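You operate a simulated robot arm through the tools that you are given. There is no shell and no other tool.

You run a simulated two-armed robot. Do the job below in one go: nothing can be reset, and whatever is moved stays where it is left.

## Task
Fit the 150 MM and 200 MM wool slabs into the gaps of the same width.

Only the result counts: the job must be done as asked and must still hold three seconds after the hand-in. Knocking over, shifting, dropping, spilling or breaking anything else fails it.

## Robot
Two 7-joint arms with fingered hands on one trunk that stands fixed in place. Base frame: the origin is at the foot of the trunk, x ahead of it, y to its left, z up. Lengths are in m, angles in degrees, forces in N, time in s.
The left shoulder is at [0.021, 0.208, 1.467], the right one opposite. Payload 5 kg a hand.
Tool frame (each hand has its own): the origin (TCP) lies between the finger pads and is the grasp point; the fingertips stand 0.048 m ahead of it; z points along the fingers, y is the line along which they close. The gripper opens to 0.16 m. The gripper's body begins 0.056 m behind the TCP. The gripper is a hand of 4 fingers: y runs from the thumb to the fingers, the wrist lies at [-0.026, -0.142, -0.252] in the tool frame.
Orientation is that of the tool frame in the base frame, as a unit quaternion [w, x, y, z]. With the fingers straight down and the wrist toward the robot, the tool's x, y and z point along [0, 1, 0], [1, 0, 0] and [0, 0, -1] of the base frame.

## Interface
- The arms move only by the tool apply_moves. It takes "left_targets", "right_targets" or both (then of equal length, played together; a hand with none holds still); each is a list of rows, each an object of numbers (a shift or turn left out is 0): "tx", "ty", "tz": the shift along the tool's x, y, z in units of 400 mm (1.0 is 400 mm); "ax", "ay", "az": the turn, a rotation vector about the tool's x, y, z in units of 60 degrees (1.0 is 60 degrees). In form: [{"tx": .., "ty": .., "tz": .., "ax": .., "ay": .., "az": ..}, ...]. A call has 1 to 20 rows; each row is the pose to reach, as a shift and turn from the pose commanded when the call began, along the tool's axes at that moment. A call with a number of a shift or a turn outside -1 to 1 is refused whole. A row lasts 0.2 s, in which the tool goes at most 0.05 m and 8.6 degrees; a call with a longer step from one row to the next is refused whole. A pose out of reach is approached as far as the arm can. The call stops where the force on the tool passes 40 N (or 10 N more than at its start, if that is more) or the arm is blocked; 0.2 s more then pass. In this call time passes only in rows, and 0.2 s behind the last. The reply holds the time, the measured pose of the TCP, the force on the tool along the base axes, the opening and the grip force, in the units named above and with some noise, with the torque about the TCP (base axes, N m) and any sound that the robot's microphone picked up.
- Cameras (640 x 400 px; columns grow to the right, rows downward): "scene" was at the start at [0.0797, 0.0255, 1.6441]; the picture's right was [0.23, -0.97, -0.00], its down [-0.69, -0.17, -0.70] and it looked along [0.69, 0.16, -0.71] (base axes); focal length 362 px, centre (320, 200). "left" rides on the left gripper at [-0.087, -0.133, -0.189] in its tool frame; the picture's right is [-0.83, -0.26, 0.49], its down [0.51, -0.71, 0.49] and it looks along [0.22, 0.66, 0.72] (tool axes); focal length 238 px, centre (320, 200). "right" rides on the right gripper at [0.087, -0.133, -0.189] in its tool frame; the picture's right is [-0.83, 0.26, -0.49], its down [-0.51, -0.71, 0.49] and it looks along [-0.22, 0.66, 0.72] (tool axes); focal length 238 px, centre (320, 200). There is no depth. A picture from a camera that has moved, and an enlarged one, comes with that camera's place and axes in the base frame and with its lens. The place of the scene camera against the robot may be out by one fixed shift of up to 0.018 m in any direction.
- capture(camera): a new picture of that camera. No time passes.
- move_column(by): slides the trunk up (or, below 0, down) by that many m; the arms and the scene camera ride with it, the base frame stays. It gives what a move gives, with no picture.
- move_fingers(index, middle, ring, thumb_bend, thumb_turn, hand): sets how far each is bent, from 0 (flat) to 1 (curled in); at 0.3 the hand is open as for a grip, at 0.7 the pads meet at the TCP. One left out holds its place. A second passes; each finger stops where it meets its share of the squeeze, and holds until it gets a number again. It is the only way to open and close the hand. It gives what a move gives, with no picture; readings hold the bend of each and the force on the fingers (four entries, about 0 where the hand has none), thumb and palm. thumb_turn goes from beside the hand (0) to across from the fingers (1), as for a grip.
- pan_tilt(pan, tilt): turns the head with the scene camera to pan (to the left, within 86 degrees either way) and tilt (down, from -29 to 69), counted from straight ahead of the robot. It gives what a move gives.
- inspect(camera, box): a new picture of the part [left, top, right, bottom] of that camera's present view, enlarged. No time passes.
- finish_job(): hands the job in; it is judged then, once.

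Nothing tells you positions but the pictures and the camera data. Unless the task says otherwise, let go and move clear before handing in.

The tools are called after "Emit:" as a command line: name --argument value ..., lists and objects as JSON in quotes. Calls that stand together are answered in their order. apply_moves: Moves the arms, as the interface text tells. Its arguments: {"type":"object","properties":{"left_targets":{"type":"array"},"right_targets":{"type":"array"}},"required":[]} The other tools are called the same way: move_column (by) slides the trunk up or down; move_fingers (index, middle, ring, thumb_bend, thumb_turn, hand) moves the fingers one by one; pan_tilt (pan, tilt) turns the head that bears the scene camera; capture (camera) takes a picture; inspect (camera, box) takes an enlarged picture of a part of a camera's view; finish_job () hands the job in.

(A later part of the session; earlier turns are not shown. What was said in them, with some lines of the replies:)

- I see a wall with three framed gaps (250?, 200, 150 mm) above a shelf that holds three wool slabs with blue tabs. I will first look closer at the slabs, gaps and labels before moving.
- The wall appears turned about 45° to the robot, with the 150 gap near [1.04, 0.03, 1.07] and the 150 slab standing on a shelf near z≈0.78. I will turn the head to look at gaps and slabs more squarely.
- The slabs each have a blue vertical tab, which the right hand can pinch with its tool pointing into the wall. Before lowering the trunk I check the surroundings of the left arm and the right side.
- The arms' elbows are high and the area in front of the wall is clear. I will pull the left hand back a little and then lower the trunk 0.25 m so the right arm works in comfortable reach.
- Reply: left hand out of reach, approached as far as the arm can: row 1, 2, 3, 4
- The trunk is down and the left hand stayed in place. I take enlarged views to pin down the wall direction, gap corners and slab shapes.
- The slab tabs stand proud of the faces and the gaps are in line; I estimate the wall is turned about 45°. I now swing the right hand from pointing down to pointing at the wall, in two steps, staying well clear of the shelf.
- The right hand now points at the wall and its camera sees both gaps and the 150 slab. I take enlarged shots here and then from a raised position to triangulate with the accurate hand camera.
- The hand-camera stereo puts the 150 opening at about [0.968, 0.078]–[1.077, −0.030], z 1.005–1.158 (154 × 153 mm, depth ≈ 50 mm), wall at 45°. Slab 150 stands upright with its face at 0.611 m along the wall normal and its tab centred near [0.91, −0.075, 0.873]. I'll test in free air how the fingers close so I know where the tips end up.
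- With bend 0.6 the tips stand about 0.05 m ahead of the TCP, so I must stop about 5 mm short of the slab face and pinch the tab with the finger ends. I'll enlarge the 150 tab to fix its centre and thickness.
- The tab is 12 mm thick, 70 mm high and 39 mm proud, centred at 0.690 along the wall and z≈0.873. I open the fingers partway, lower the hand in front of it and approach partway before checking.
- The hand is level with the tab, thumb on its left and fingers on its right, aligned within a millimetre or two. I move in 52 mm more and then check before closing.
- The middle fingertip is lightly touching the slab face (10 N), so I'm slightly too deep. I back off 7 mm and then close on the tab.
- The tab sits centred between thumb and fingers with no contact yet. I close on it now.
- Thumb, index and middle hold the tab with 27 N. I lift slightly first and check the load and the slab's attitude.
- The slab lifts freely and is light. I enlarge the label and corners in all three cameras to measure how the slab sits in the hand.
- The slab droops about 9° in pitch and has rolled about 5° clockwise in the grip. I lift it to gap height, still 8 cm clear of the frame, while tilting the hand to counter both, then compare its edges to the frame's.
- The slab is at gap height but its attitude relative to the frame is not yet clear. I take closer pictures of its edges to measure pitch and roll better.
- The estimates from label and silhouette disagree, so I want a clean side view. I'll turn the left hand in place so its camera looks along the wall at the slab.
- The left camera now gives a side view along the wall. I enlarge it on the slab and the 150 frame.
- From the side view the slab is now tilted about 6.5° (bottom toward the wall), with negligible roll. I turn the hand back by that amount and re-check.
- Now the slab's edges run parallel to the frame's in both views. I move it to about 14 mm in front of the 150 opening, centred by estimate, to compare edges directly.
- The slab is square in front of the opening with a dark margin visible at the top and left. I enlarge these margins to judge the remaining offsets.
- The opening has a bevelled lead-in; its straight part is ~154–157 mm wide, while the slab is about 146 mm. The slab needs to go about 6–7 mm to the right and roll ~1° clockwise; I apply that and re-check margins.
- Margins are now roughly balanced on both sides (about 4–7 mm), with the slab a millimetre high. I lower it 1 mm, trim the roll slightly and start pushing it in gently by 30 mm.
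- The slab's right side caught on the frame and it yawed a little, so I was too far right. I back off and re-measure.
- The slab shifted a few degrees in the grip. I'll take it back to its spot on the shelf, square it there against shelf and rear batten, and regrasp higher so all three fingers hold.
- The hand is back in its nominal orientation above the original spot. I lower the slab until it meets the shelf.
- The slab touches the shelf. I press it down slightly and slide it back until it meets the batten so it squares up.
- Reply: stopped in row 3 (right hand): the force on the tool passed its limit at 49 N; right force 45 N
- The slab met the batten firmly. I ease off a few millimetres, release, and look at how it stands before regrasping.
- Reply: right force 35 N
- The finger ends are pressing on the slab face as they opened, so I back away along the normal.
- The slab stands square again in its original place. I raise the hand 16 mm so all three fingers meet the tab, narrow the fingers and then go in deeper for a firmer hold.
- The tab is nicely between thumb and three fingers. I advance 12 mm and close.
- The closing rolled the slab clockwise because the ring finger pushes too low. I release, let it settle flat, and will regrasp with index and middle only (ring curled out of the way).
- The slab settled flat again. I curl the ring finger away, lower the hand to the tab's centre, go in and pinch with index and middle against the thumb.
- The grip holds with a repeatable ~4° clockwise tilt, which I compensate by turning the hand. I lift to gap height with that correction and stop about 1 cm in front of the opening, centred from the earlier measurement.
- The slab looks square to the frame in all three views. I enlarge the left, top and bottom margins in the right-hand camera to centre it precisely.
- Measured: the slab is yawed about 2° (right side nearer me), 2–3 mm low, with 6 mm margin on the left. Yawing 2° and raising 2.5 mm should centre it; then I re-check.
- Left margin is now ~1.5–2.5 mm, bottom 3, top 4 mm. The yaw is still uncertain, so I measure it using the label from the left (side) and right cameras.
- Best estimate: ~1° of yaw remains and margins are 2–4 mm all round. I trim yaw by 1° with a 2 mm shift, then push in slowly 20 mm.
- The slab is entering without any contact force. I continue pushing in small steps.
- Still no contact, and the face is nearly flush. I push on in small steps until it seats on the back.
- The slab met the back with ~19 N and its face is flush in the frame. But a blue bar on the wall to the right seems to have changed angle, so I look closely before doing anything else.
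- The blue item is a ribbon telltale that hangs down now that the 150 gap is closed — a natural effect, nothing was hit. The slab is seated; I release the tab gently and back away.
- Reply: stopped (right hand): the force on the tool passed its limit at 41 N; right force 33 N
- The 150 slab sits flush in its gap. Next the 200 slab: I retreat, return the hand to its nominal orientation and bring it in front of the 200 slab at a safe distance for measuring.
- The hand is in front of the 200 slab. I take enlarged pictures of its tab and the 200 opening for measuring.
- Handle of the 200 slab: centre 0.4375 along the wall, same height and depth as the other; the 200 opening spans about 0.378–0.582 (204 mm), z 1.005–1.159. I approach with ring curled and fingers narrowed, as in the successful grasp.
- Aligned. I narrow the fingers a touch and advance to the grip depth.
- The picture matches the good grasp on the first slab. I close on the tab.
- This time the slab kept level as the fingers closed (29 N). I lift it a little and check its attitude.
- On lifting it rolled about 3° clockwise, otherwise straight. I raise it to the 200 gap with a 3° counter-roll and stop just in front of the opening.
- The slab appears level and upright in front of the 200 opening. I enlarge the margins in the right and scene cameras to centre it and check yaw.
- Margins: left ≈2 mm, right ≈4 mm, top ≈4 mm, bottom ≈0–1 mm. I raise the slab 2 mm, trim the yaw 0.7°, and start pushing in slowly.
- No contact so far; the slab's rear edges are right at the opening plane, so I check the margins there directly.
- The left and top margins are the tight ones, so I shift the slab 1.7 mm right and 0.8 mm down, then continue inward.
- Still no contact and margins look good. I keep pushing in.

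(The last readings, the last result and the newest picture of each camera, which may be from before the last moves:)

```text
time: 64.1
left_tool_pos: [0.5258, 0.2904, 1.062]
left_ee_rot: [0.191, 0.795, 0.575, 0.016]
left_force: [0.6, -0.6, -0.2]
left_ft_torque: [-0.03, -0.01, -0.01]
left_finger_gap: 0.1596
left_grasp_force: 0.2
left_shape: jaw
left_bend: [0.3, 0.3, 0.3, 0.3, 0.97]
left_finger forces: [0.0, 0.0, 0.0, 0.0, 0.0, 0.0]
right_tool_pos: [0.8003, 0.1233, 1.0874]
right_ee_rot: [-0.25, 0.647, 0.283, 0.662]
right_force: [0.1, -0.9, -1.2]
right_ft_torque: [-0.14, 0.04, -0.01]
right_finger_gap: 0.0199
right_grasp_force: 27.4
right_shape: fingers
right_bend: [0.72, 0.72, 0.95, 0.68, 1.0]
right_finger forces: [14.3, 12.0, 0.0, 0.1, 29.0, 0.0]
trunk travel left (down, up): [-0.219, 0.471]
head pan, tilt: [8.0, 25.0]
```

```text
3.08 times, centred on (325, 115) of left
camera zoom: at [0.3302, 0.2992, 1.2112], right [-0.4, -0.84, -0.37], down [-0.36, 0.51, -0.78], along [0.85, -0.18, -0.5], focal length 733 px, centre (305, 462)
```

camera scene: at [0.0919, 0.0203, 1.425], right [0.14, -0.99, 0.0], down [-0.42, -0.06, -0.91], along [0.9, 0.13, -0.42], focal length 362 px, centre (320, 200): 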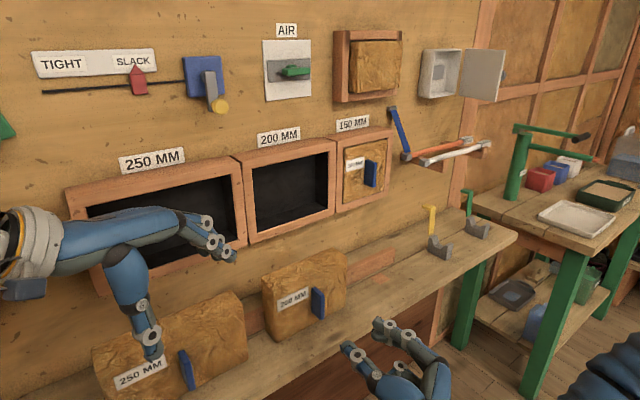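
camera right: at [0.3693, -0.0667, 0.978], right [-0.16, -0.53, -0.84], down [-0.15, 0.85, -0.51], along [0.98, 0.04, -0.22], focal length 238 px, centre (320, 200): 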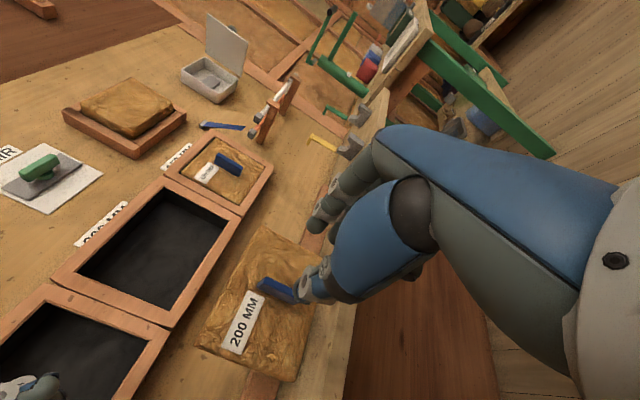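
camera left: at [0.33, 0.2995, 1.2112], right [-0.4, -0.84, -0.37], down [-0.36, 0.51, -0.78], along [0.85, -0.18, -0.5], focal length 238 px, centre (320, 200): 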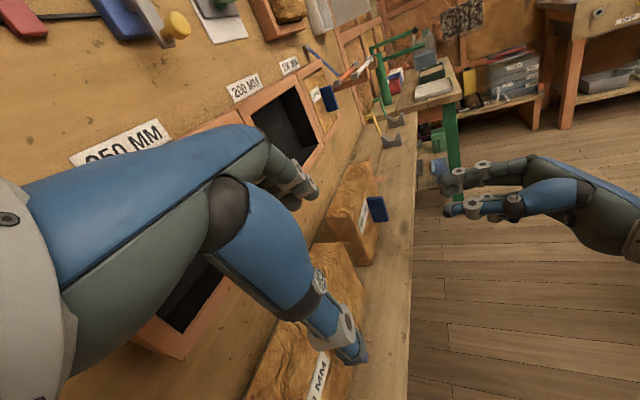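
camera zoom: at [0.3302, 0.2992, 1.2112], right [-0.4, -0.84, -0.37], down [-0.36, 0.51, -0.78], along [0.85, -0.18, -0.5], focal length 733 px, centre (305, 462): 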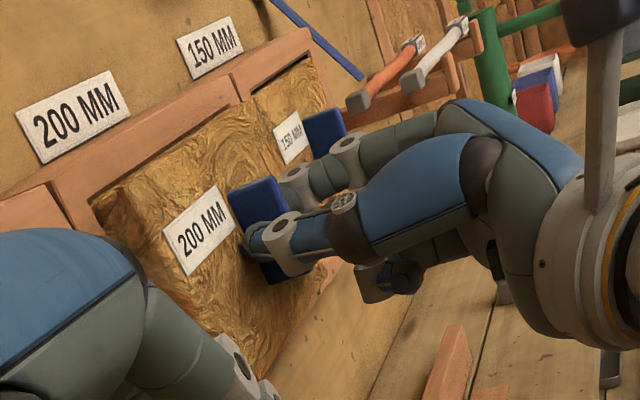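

Emit:
apply_moves --right_targets '[{"tz": 0.0125, "ty": -0.0002}, {"tz": 0.025, "ty": -0.0004}, {"tz": 0.0375, "ty": -0.0005}]'

Emit:
apply_moves --right_targets '[{"tz": 0.01}, {"tz": 0.018}]'

Emit:
inspect --camera "right" --box '[140, 170, 380, 400]'

Emit:
inspect --camera "scene" --box '[235, 120, 375, 250]'

Emit:
inspect --camera "left" --box '[250, 50, 400, 180]'

```text
time: 64.9
left_tool_pos: [0.5256, 0.2906, 1.0611]
left_ee_rot: [0.191, 0.795, 0.576, 0.015]
left_force: [-0.5, -0.2, 0.2]
left_ft_torque: [0.01, 0.01, -0.01]
left_finger_gap: 0.1598
left_grasp_force: 0.1
left_shape: jaw
left_bend: [0.3, 0.3, 0.3, 0.3, 0.97]
left_finger forces: [0.1, 0.0, 0.0, 0.1, 0.1, 0.0]
right_tool_pos: [0.8109, 0.1338, 1.0858]
right_ee_rot: [-0.25, 0.648, 0.283, 0.662]
right_force: [0.9, 0.0, -3.2]
right_ft_torque: [-0.15, 0.06, 0.03]
right_finger_gap: 0.0197
right_grasp_force: 28.3
right_shape: fingers
right_bend: [0.72, 0.72, 0.95, 0.68, 1.0]
right_finger forces: [14.7, 12.0, 0.0, 0.1, 29.6, 0.1]
trunk travel left (down, up): [-0.219, 0.471]
head pan, tilt: [8.0, 25.0]
```

```text
time: 65.5
left_tool_pos: [0.5247, 0.2899, 1.0616]
left_ee_rot: [0.19, 0.795, 0.576, 0.016]
left_force: [-1.2, 1.0, -0.2]
left_ft_torque: [0.0, -0.02, 0.0]
left_finger_gap: 0.1598
left_grasp_force: 0.0
left_shape: jaw
left_bend: [0.3, 0.3, 0.3, 0.3, 0.97]
left_finger forces: [0.0, 0.0, 0.0, 0.0, 0.1, 0.1]
right_tool_pos: [0.8147, 0.1376, 1.0868]
right_ee_rot: [-0.249, 0.648, 0.282, 0.662]
right_force: [-1.8, -0.7, -4.1]
right_ft_torque: [-0.14, 0.07, 0.08]
right_finger_gap: 0.0198
right_grasp_force: 28.4
right_shape: fingers
right_bend: [0.72, 0.72, 0.95, 0.68, 1.0]
right_finger forces: [14.9, 11.8, 0.1, 0.0, 30.0, 0.0]
trunk travel left (down, up): [-0.219, 0.471]
head pan, tilt: [8.0, 25.0]
```

```text
1.74 times, centred on (260, 285) of right
camera zoom: at [0.5843, 0.1048, 1.1661], right [-0.14, -0.55, -0.82], down [-0.12, 0.83, -0.54], along [0.98, 0.03, -0.18], focal length 414 px, centre (424, 52)
```

zoom: 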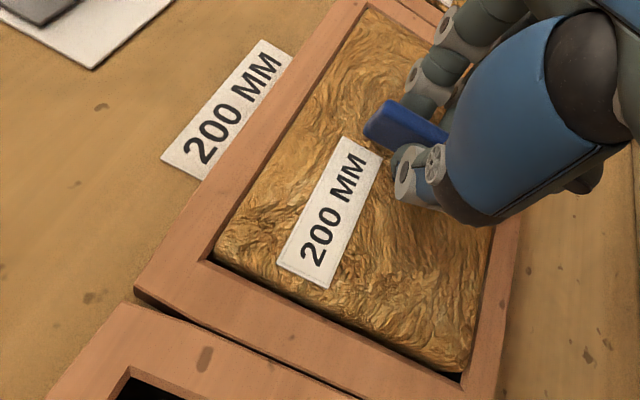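

```text
3.08 times, centred on (305, 185) of scene
camera zoom: at [0.0921, 0.0197, 1.425], right [0.14, -0.99, 0.0], down [-0.42, -0.06, -0.91], along [0.9, 0.13, -0.42], focal length 1114 px, centre (366, 246)
```

zoom: 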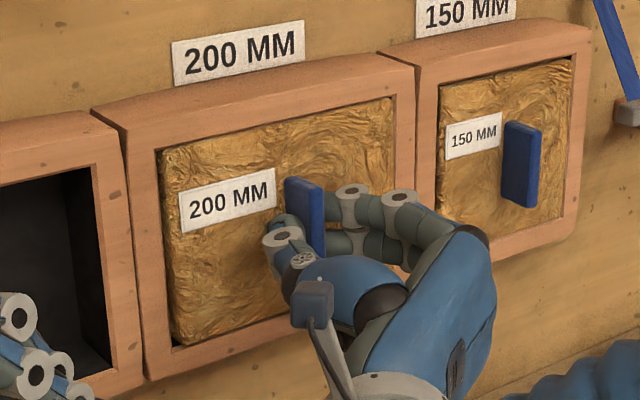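

```text
3.08 times, centred on (325, 115) of left
camera zoom: at [0.3301, 0.299, 1.2113], right [-0.4, -0.84, -0.37], down [-0.36, 0.51, -0.78], along [0.85, -0.18, -0.5], focal length 733 px, centre (305, 462)
```

zoom: 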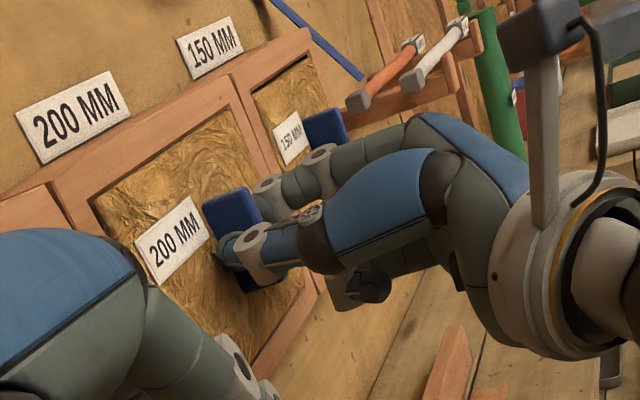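

Nearly flush; only light top rubbing. A few more millimetres to seat it on the back.

Emit:
apply_moves --right_targets '[{"tx": -0.001, "tz": 0.008}, {"tx": -0.002, "tz": 0.015}]'

Emit:
apply_moves --right_targets '[{"tz": 0.006}, {"tz": 0.012}]'

Emit:
inspect --camera "scene" --box '[235, 120, 375, 250]'

Emit:
inspect --camera "right" --box '[140, 170, 380, 400]'

Emit:
inspect --camera "left" --box '[250, 50, 400, 180]'

```text
time: 66.1
left_tool_pos: [0.5247, 0.289, 1.0612]
left_ee_rot: [0.19, 0.796, 0.575, 0.016]
left_force: [0.7, -0.2, -0.1]
left_ft_torque: [0.0, 0.01, 0.0]
left_finger_gap: 0.1598
left_grasp_force: 0.2
left_shape: jaw
left_bend: [0.3, 0.3, 0.3, 0.3, 0.97]
left_finger forces: [0.0, 0.0, 0.1, 0.1, 0.0, 0.1]
right_tool_pos: [0.8192, 0.1409, 1.0851]
right_ee_rot: [-0.249, 0.647, 0.283, 0.663]
right_force: [-18.4, -9.9, -1.4]
right_ft_torque: [-0.05, -0.09, 0.44]
right_finger_gap: 0.0196
right_grasp_force: 35.2
right_shape: fingers
right_bend: [0.73, 0.73, 0.95, 0.69, 1.0]
right_finger forces: [14.7, 11.6, 0.0, 0.0, 43.3, 0.1]
trunk travel left (down, up): [-0.219, 0.471]
head pan, tilt: [8.0, 25.0]
```

```text
time: 66.6
left_tool_pos: [0.5235, 0.288, 1.0632]
left_ee_rot: [0.19, 0.795, 0.576, 0.017]
left_force: [-1.0, 0.1, -0.2]
left_ft_torque: [-0.03, -0.04, 0.02]
left_finger_gap: 0.1596
left_grasp_force: 0.1
left_shape: jaw
left_bend: [0.3, 0.3, 0.3, 0.3, 0.97]
left_finger forces: [0.0, 0.1, 0.0, 0.1, 0.0, 0.0]
right_tool_pos: [0.819, 0.1409, 1.0856]
right_ee_rot: [-0.248, 0.648, 0.282, 0.662]
right_force: [-24.3, -17.5, 1.7]
right_ft_torque: [0.04, -0.26, 0.63]
right_finger_gap: 0.0193
right_grasp_force: 39.5
right_shape: fingers
right_bend: [0.73, 0.73, 0.95, 0.7, 1.0]
right_finger forces: [15.7, 12.5, 0.0, 0.1, 50.8, 0.0]
trunk travel left (down, up): [-0.219, 0.471]
head pan, tilt: [8.0, 25.0]
stopped in row 2 (right hand): the force on the tool passed its limit at 44 N (the readings are from after the stop); the commanded pose is now the measured one
```

```text
3.08 times, centred on (305, 185) of scene
camera zoom: at [0.089, 0.0177, 1.4253], right [0.14, -0.99, 0.0], down [-0.42, -0.06, -0.91], along [0.9, 0.13, -0.42], focal length 1114 px, centre (366, 246)
```

zoom: 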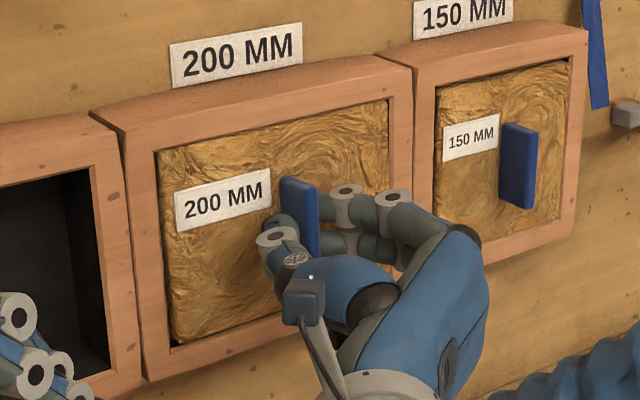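

```text
1.74 times, centred on (260, 285) of right
camera zoom: at [0.5876, 0.1083, 1.1654], right [-0.14, -0.55, -0.82], down [-0.12, 0.83, -0.54], along [0.98, 0.02, -0.18], focal length 414 px, centre (424, 52)
```

zoom: 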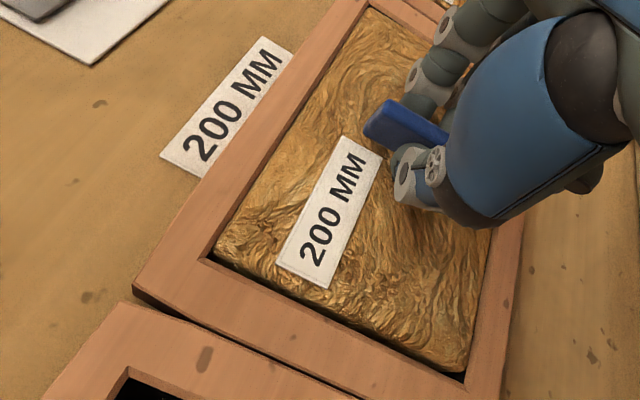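

```text
3.08 times, centred on (325, 115) of left
camera zoom: at [0.3277, 0.2971, 1.2126], right [-0.4, -0.84, -0.37], down [-0.35, 0.52, -0.78], along [0.85, -0.18, -0.5], focal length 733 px, centre (305, 462)
```

zoom: 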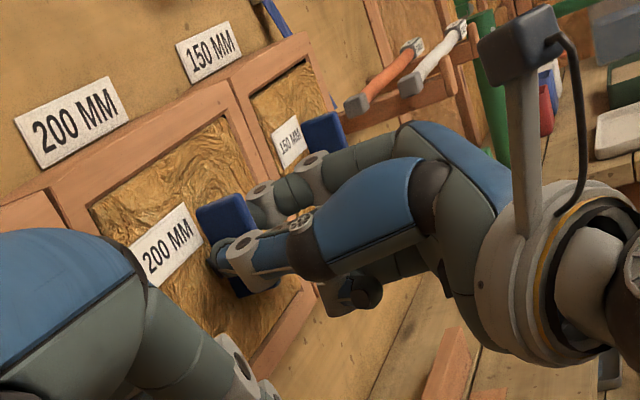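

The slab seated on the back and the ribbon swung again to nearly vertical. I relieve the push slightly and release the tab.

Emit:
apply_moves --right_targets '[{"tz": -0.003}]'

Emit:
move_fingers --hand "right" --index 0.68 --middle 0.68 --thumb_bend 0.64

Emit:
inspect --camera "right" --box '[250, 200, 350, 310]'

Emit:
inspect --camera "scene" --box '[235, 120, 375, 250]'

```text
time: 67.0
left_tool_pos: [0.5242, 0.2891, 1.062]
left_ee_rot: [0.19, 0.796, 0.575, 0.016]
left_force: [0.7, -0.6, 0.5]
left_ft_torque: [-0.02, -0.03, 0.0]
left_finger_gap: 0.16
left_grasp_force: 0.1
left_shape: jaw
left_bend: [0.3, 0.3, 0.3, 0.3, 0.97]
left_finger forces: [0.1, 0.0, 0.0, 0.0, 0.1, 0.0]
right_tool_pos: [0.8189, 0.1422, 1.0857]
right_ee_rot: [-0.248, 0.648, 0.282, 0.663]
right_force: [-24.1, -18.1, 3.3]
right_ft_torque: [0.12, -0.3, 0.56]
right_finger_gap: 0.0196
right_grasp_force: 38.9
right_shape: fingers
right_bend: [0.73, 0.73, 0.95, 0.7, 1.0]
right_finger forces: [15.6, 12.4, 0.1, 0.0, 50.1, 0.0]
trunk travel left (down, up): [-0.219, 0.471]
head pan, tilt: [8.0, 25.0]
```

```text
time: 67.2
left_tool_pos: [0.523, 0.2881, 1.0635]
left_ee_rot: [0.19, 0.796, 0.575, 0.017]
left_force: [-0.3, -0.8, -1.2]
left_ft_torque: [-0.03, -0.01, -0.01]
left_finger_gap: 0.16
left_grasp_force: 0.1
left_shape: jaw
left_bend: [0.3, 0.3, 0.3, 0.3, 0.97]
left_finger forces: [0.0, 0.1, 0.0, 0.0, 0.1, 0.0]
right_tool_pos: [0.8185, 0.1391, 1.0846]
right_ee_rot: [-0.248, 0.648, 0.281, 0.663]
right_force: [-31.2, -25.7, 3.9]
right_ft_torque: [0.37, -0.29, 0.92]
right_finger_gap: 0.0217
right_grasp_force: 21.8
right_shape: fingers
right_bend: [0.68, 0.68, 0.95, 0.68, 1.0]
right_finger forces: [0.6, 0.1, 0.1, 0.0, 42.9, 0.0]
trunk travel left (down, up): [-0.219, 0.471]
head pan, tilt: [8.0, 25.0]
stopped (right hand): the force on the tool passed its limit at 52 N (the readings are from after the stop); the commanded pose is now the measured one
```

```text
3.64 times, centred on (300, 255) of right
camera zoom: at [0.5866, 0.1061, 1.1645], right [-0.14, -0.55, -0.82], down [-0.12, 0.83, -0.54], along [0.98, 0.02, -0.18], focal length 867 px, centre (393, 0)
```

zoom: 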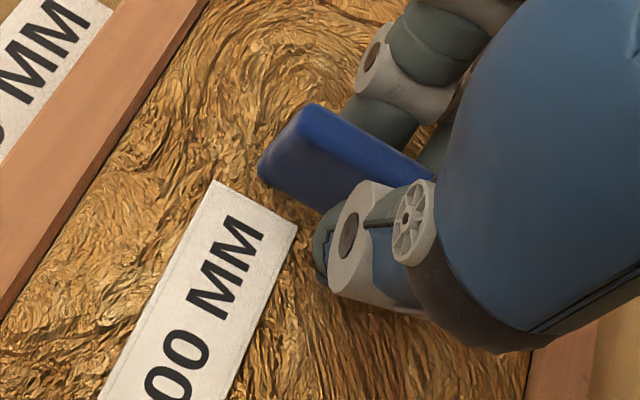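

```text
3.08 times, centred on (305, 185) of scene
camera zoom: at [0.089, 0.017, 1.4253], right [0.14, -0.99, 0.0], down [-0.42, -0.06, -0.91], along [0.9, 0.13, -0.42], focal length 1114 px, centre (366, 246)
```

zoom: 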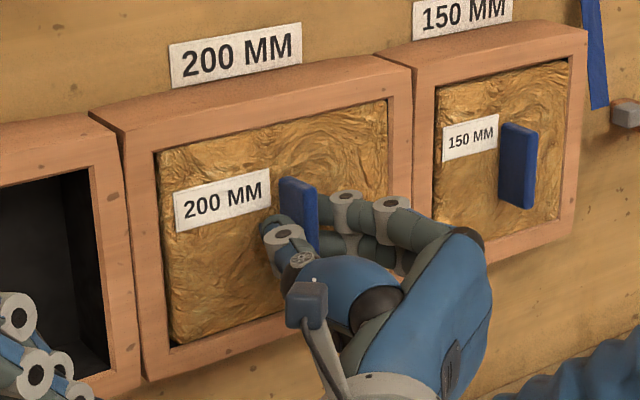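

Emit:
apply_moves --right_targets '[{"tz": -0.008}, {"tz": -0.016}]'

Emit:
move_fingers --hand "right" --index 0.66 --middle 0.66 --thumb_bend 0.63

Emit:
inspect --camera "right" --box '[250, 200, 350, 310]'

Emit:
inspect --camera "scene" --box '[235, 120, 375, 250]'

```text
time: 67.8
left_tool_pos: [0.5256, 0.2905, 1.0615]
left_ee_rot: [0.191, 0.795, 0.576, 0.017]
left_force: [0.9, 0.9, 0.2]
left_ft_torque: [0.0, 0.0, 0.04]
left_finger_gap: 0.1598
left_grasp_force: 0.0
left_shape: jaw
left_bend: [0.3, 0.3, 0.3, 0.3, 0.97]
left_finger forces: [0.0, 0.1, 0.0, 0.0, 0.0, 0.0]
right_tool_pos: [0.8163, 0.1393, 1.0838]
right_ee_rot: [-0.249, 0.648, 0.282, 0.662]
right_force: [-0.4, -4.1, 1.9]
right_ft_torque: [0.08, -0.06, 0.0]
right_finger_gap: 0.0259
right_grasp_force: 2.8
right_shape: fingers
right_bend: [0.67, 0.68, 0.95, 0.66, 1.0]
right_finger forces: [1.3, 0.5, 0.0, 0.0, 3.9, 0.1]
trunk travel left (down, up): [-0.219, 0.471]
head pan, tilt: [8.0, 25.0]
```

```text
time: 68.8
left_tool_pos: [0.5247, 0.2907, 1.0622]
left_ee_rot: [0.191, 0.794, 0.577, 0.016]
left_force: [-0.5, -0.7, 0.2]
left_ft_torque: [0.01, -0.03, -0.03]
left_finger_gap: 0.1598
left_grasp_force: 0.1
left_shape: jaw
left_bend: [0.3, 0.3, 0.3, 0.3, 0.97]
left_finger forces: [0.1, 0.1, 0.0, 0.0, 0.0, 0.0]
right_tool_pos: [0.8153, 0.1385, 1.0821]
right_ee_rot: [-0.249, 0.649, 0.282, 0.661]
right_force: [-0.9, -1.9, -0.1]
right_ft_torque: [0.04, 0.02, 0.01]
right_finger_gap: 0.0321
right_grasp_force: 0.4
right_shape: fingers
right_bend: [0.66, 0.66, 0.95, 0.64, 1.0]
right_finger forces: [0.1, 0.0, 0.1, 0.0, 1.1, 0.1]
trunk travel left (down, up): [-0.219, 0.471]
head pan, tilt: [8.0, 25.0]
```

```text
3.64 times, centred on (300, 255) of right
camera zoom: at [0.5848, 0.1048, 1.1632], right [-0.14, -0.55, -0.82], down [-0.12, 0.83, -0.54], along [0.98, 0.03, -0.19], focal length 867 px, centre (393, 0)
```

zoom: 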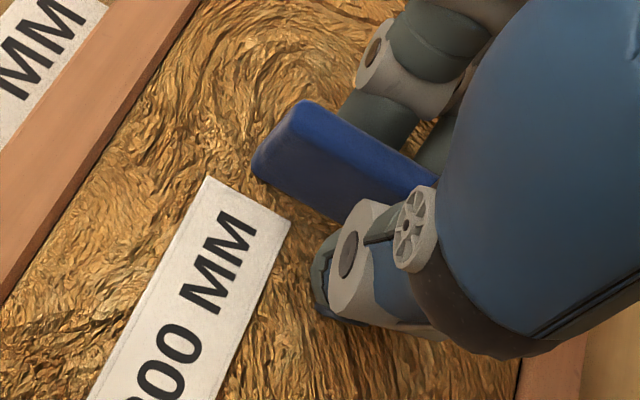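

```text
3.08 times, centred on (305, 185) of scene
camera zoom: at [0.0918, 0.0196, 1.425], right [0.14, -0.99, 0.0], down [-0.42, -0.06, -0.91], along [0.9, 0.13, -0.42], focal length 1114 px, centre (366, 246)
```

zoom: 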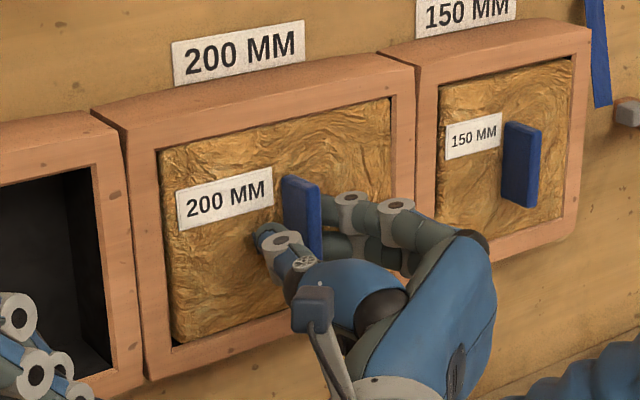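

Emit:
apply_moves --right_targets '[{"tz": -0.02, "ty": 0.0003}, {"tz": -0.05, "ty": 0.0007}]'

Emit:
move_fingers --hand "right" --index 0.56 --middle 0.56 --thumb_bend 0.55

Emit:
apply_moves --right_targets '[{"tz": -0.08, "ty": 0.001}, {"tz": -0.18, "ty": 0.0024}, {"tz": -0.28, "ty": 0.0037}, {"tz": -0.38, "ty": 0.005}, {"tz": -0.46, "ty": 0.006}]'

Emit:
capture --camera "scene"

Emit:
inspect --camera "scene" --box '[235, 100, 425, 250]'

Emit:
inspect --camera "left" --box '[220, 40, 380, 180]'

Emit:
capture --camera "right"

```text
time: 69.5
left_tool_pos: [0.5255, 0.2897, 1.0603]
left_ee_rot: [0.191, 0.795, 0.576, 0.015]
left_force: [-1.2, -0.6, -0.1]
left_ft_torque: [0.03, 0.0, 0.02]
left_finger_gap: 0.1597
left_grasp_force: 0.0
left_shape: jaw
left_bend: [0.3, 0.3, 0.3, 0.3, 0.97]
left_finger forces: [0.0, 0.0, 0.1, 0.0, 0.0, 0.1]
right_tool_pos: [0.8021, 0.123, 1.0824]
right_ee_rot: [-0.249, 0.648, 0.283, 0.662]
right_force: [0.8, -0.5, 0.1]
right_ft_torque: [-0.03, 0.04, 0.0]
right_finger_gap: 0.0328
right_grasp_force: 0.0
right_shape: fingers
right_bend: [0.66, 0.66, 0.95, 0.63, 1.0]
right_finger forces: [0.0, 0.0, 0.0, 0.0, 0.1, 0.0]
trunk travel left (down, up): [-0.219, 0.471]
head pan, tilt: [8.0, 25.0]
```

```text
time: 70.5
left_tool_pos: [0.5253, 0.2896, 1.0607]
left_ee_rot: [0.191, 0.795, 0.576, 0.015]
left_force: [0.5, -0.1, 0.4]
left_ft_torque: [0.02, 0.05, -0.03]
left_finger_gap: 0.1598
left_grasp_force: 0.1
left_shape: jaw
left_bend: [0.3, 0.3, 0.3, 0.3, 0.97]
left_finger forces: [0.0, 0.1, 0.0, 0.0, 0.0, 0.0]
right_tool_pos: [0.8018, 0.1233, 1.0834]
right_ee_rot: [-0.248, 0.648, 0.282, 0.662]
right_force: [0.0, 0.1, 0.3]
right_ft_torque: [-0.01, 0.0, 0.02]
right_finger_gap: 0.0685
right_grasp_force: 0.0
right_shape: fingers
right_bend: [0.56, 0.56, 0.95, 0.55, 1.0]
right_finger forces: [0.0, 0.0, 0.0, 0.1, 0.0, 0.1]
trunk travel left (down, up): [-0.219, 0.471]
head pan, tilt: [8.0, 25.0]
```

```text
time: 71.7
left_tool_pos: [0.5246, 0.2891, 1.0614]
left_ee_rot: [0.19, 0.795, 0.575, 0.015]
left_force: [-0.4, -0.2, -0.2]
left_ft_torque: [0.03, 0.0, 0.03]
left_finger_gap: 0.16
left_grasp_force: 0.0
left_shape: jaw
left_bend: [0.3, 0.3, 0.3, 0.3, 0.97]
left_finger forces: [0.1, 0.0, 0.0, 0.0, 0.1, 0.0]
right_tool_pos: [0.6716, -0.0089, 1.0825]
right_ee_rot: [-0.249, 0.649, 0.282, 0.662]
right_force: [-0.1, 0.2, 0.3]
right_ft_torque: [-0.03, 0.01, 0.02]
right_finger_gap: 0.0686
right_grasp_force: 0.1
right_shape: fingers
right_bend: [0.56, 0.56, 0.95, 0.55, 1.0]
right_finger forces: [0.1, 0.1, 0.1, 0.0, 0.0, 0.0]
trunk travel left (down, up): [-0.219, 0.471]
head pan, tilt: [8.0, 25.0]
```

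```text
taken
camera scene: at [0.0914, 0.0189, 1.4251], right [0.14, -0.99, 0.0], down [-0.42, -0.06, -0.91], along [0.9, 0.13, -0.42], focal length 362 px, centre (320, 200)
```

scene: 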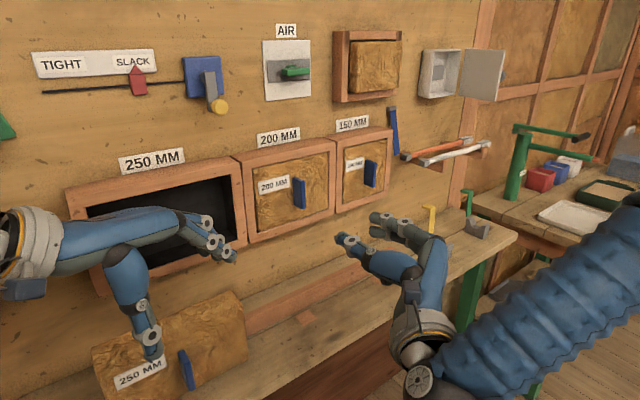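

```text
2.67 times, centred on (330, 175) of scene
camera zoom: at [0.0914, 0.0189, 1.4251], right [0.14, -0.99, 0.0], down [-0.42, -0.06, -0.91], along [0.9, 0.13, -0.42], focal length 966 px, centre (293, 267)
```

zoom: 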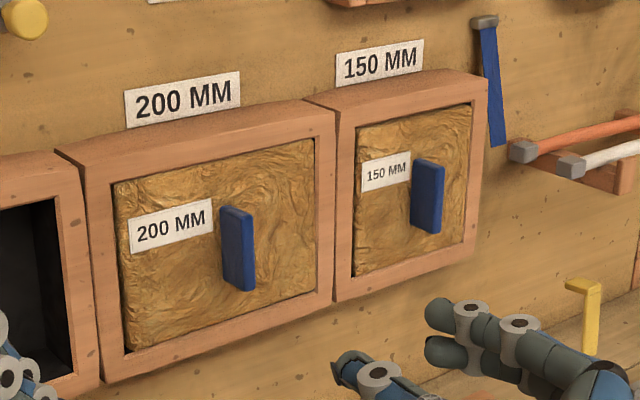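

```text
2.86 times, centred on (300, 110) of left
camera zoom: at [0.3294, 0.2984, 1.2117], right [-0.4, -0.84, -0.37], down [-0.36, 0.51, -0.78], along [0.85, -0.18, -0.5], focal length 681 px, centre (377, 457)
```

zoom: 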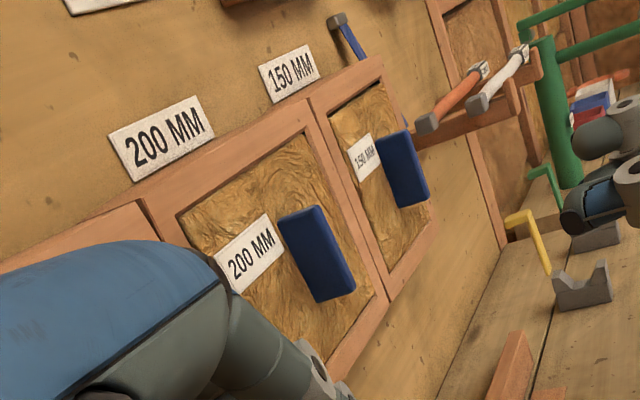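

```text
taken
camera right: at [0.4394, -0.0416, 1.1635], right [-0.14, -0.55, -0.82], down [-0.12, 0.83, -0.54], along [0.98, 0.03, -0.18], focal length 238 px, centre (320, 200)
```

right: 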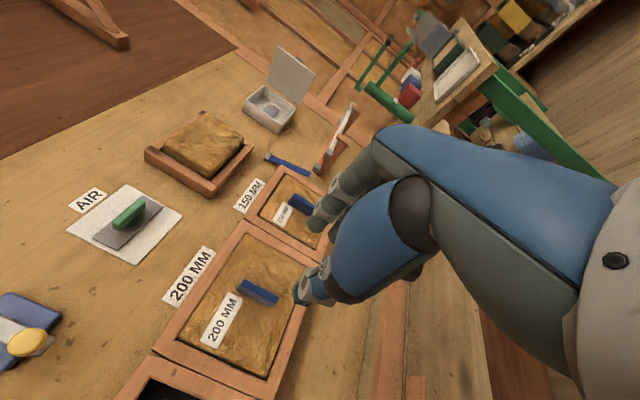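

Both slabs are in their gaps and the hand is clear. I check closely that each is fully seated and level.

Emit:
inspect --camera "right" --box '[150, 200, 350, 400]'

Emit:
inspect --camera "scene" --box '[240, 135, 340, 245]'

Emit:
inspect --camera "scene" --box '[330, 120, 410, 220]'

Emit:
inspect --camera "left" --box '[275, 60, 345, 140]'

```text
2.00 times, centred on (250, 300) of right
camera zoom: at [0.4394, -0.0416, 1.1635], right [-0.14, -0.55, -0.82], down [-0.12, 0.83, -0.54], along [0.98, 0.03, -0.18], focal length 477 px, centre (460, 0)
```

zoom: 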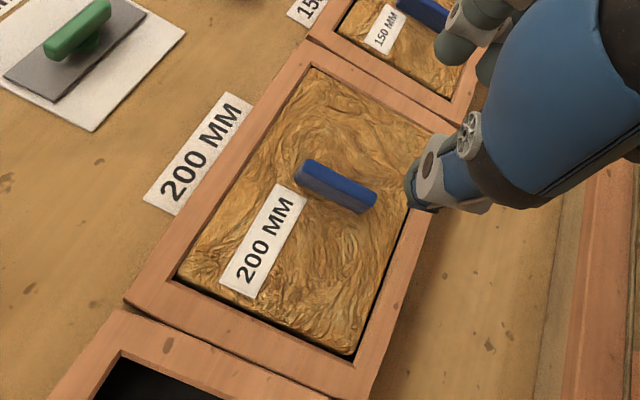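

```text
3.64 times, centred on (290, 190) of scene
camera zoom: at [0.0914, 0.0189, 1.4251], right [0.14, -0.99, 0.0], down [-0.42, -0.06, -0.91], along [0.9, 0.13, -0.42], focal length 1317 px, centre (429, 236)
```

zoom: 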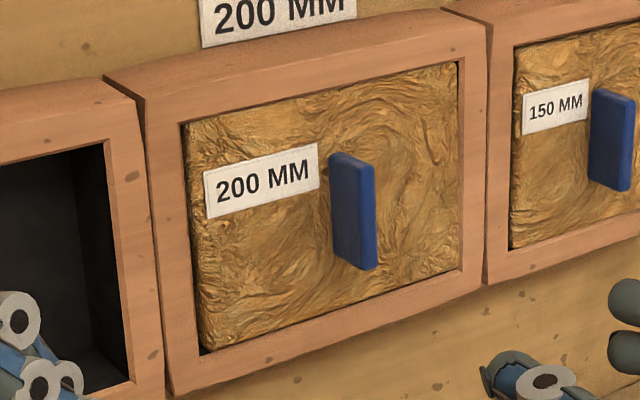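

```text
4.00 times, centred on (370, 170) of scene
camera zoom: at [0.0914, 0.0189, 1.4251], right [0.14, -0.99, 0.0], down [-0.42, -0.06, -0.91], along [0.9, 0.13, -0.42], focal length 1449 px, centre (120, 320)
```

zoom: 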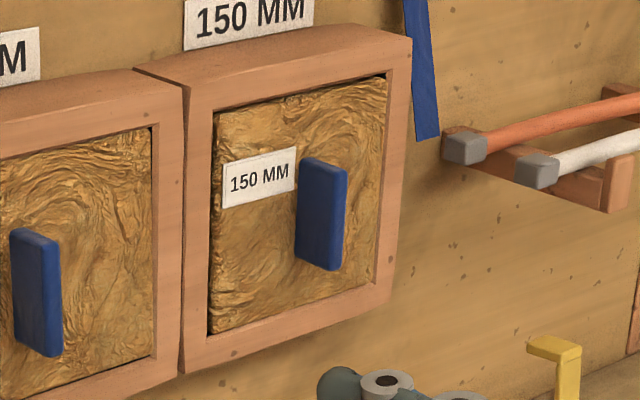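

```text
5.00 times, centred on (310, 100) of left
camera zoom: at [0.3294, 0.2984, 1.2117], right [-0.4, -0.84, -0.37], down [-0.36, 0.51, -0.78], along [0.85, -0.18, -0.5], focal length 1192 px, centre (370, 700)
```

zoom: 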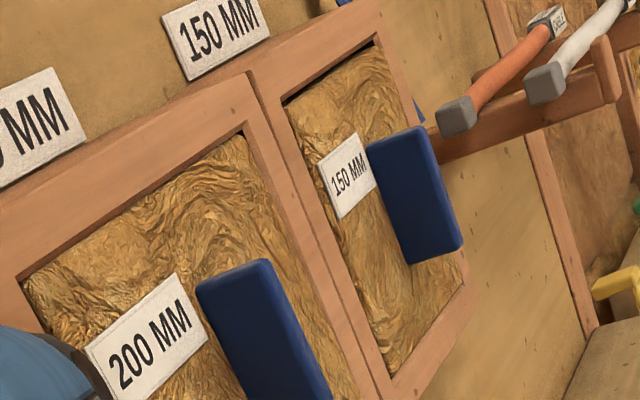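

Both the 150 and 200 slabs sit flush and level in their matching gaps. They haven't moved since release, nothing else looks disturbed, and the hand is clear, so I hand the job in.

Emit:
finish_job

```text
The job is handed in.
```

I fitted the 150 MM and 200 MM wool slabs into the gaps of the same width. Both sit flush against the back of their frames and are released, with the hand about 0.2 m clear of the wall. I have handed the job in but have seen no verdict yet.

- **150 slab:** My first push caught the right side of its frame and twisted the slab in the grip. I put it back on its shelf spot, squared it against the rear batten (about 49 N at the hardest point), regrasped it and fitted it cleanly. The batten showed no visible shift.
- **200 slab:** It went in on the first try, with only light rubbing along the top edge near the end.
- **Blue ribbon:** The ribbon on the wall beside the gaps hung down further as each slab seated. I took it as a draught indicator responding to the gaps closing, because nothing touched it.

The 250 slab and the other items look as they were at the start.
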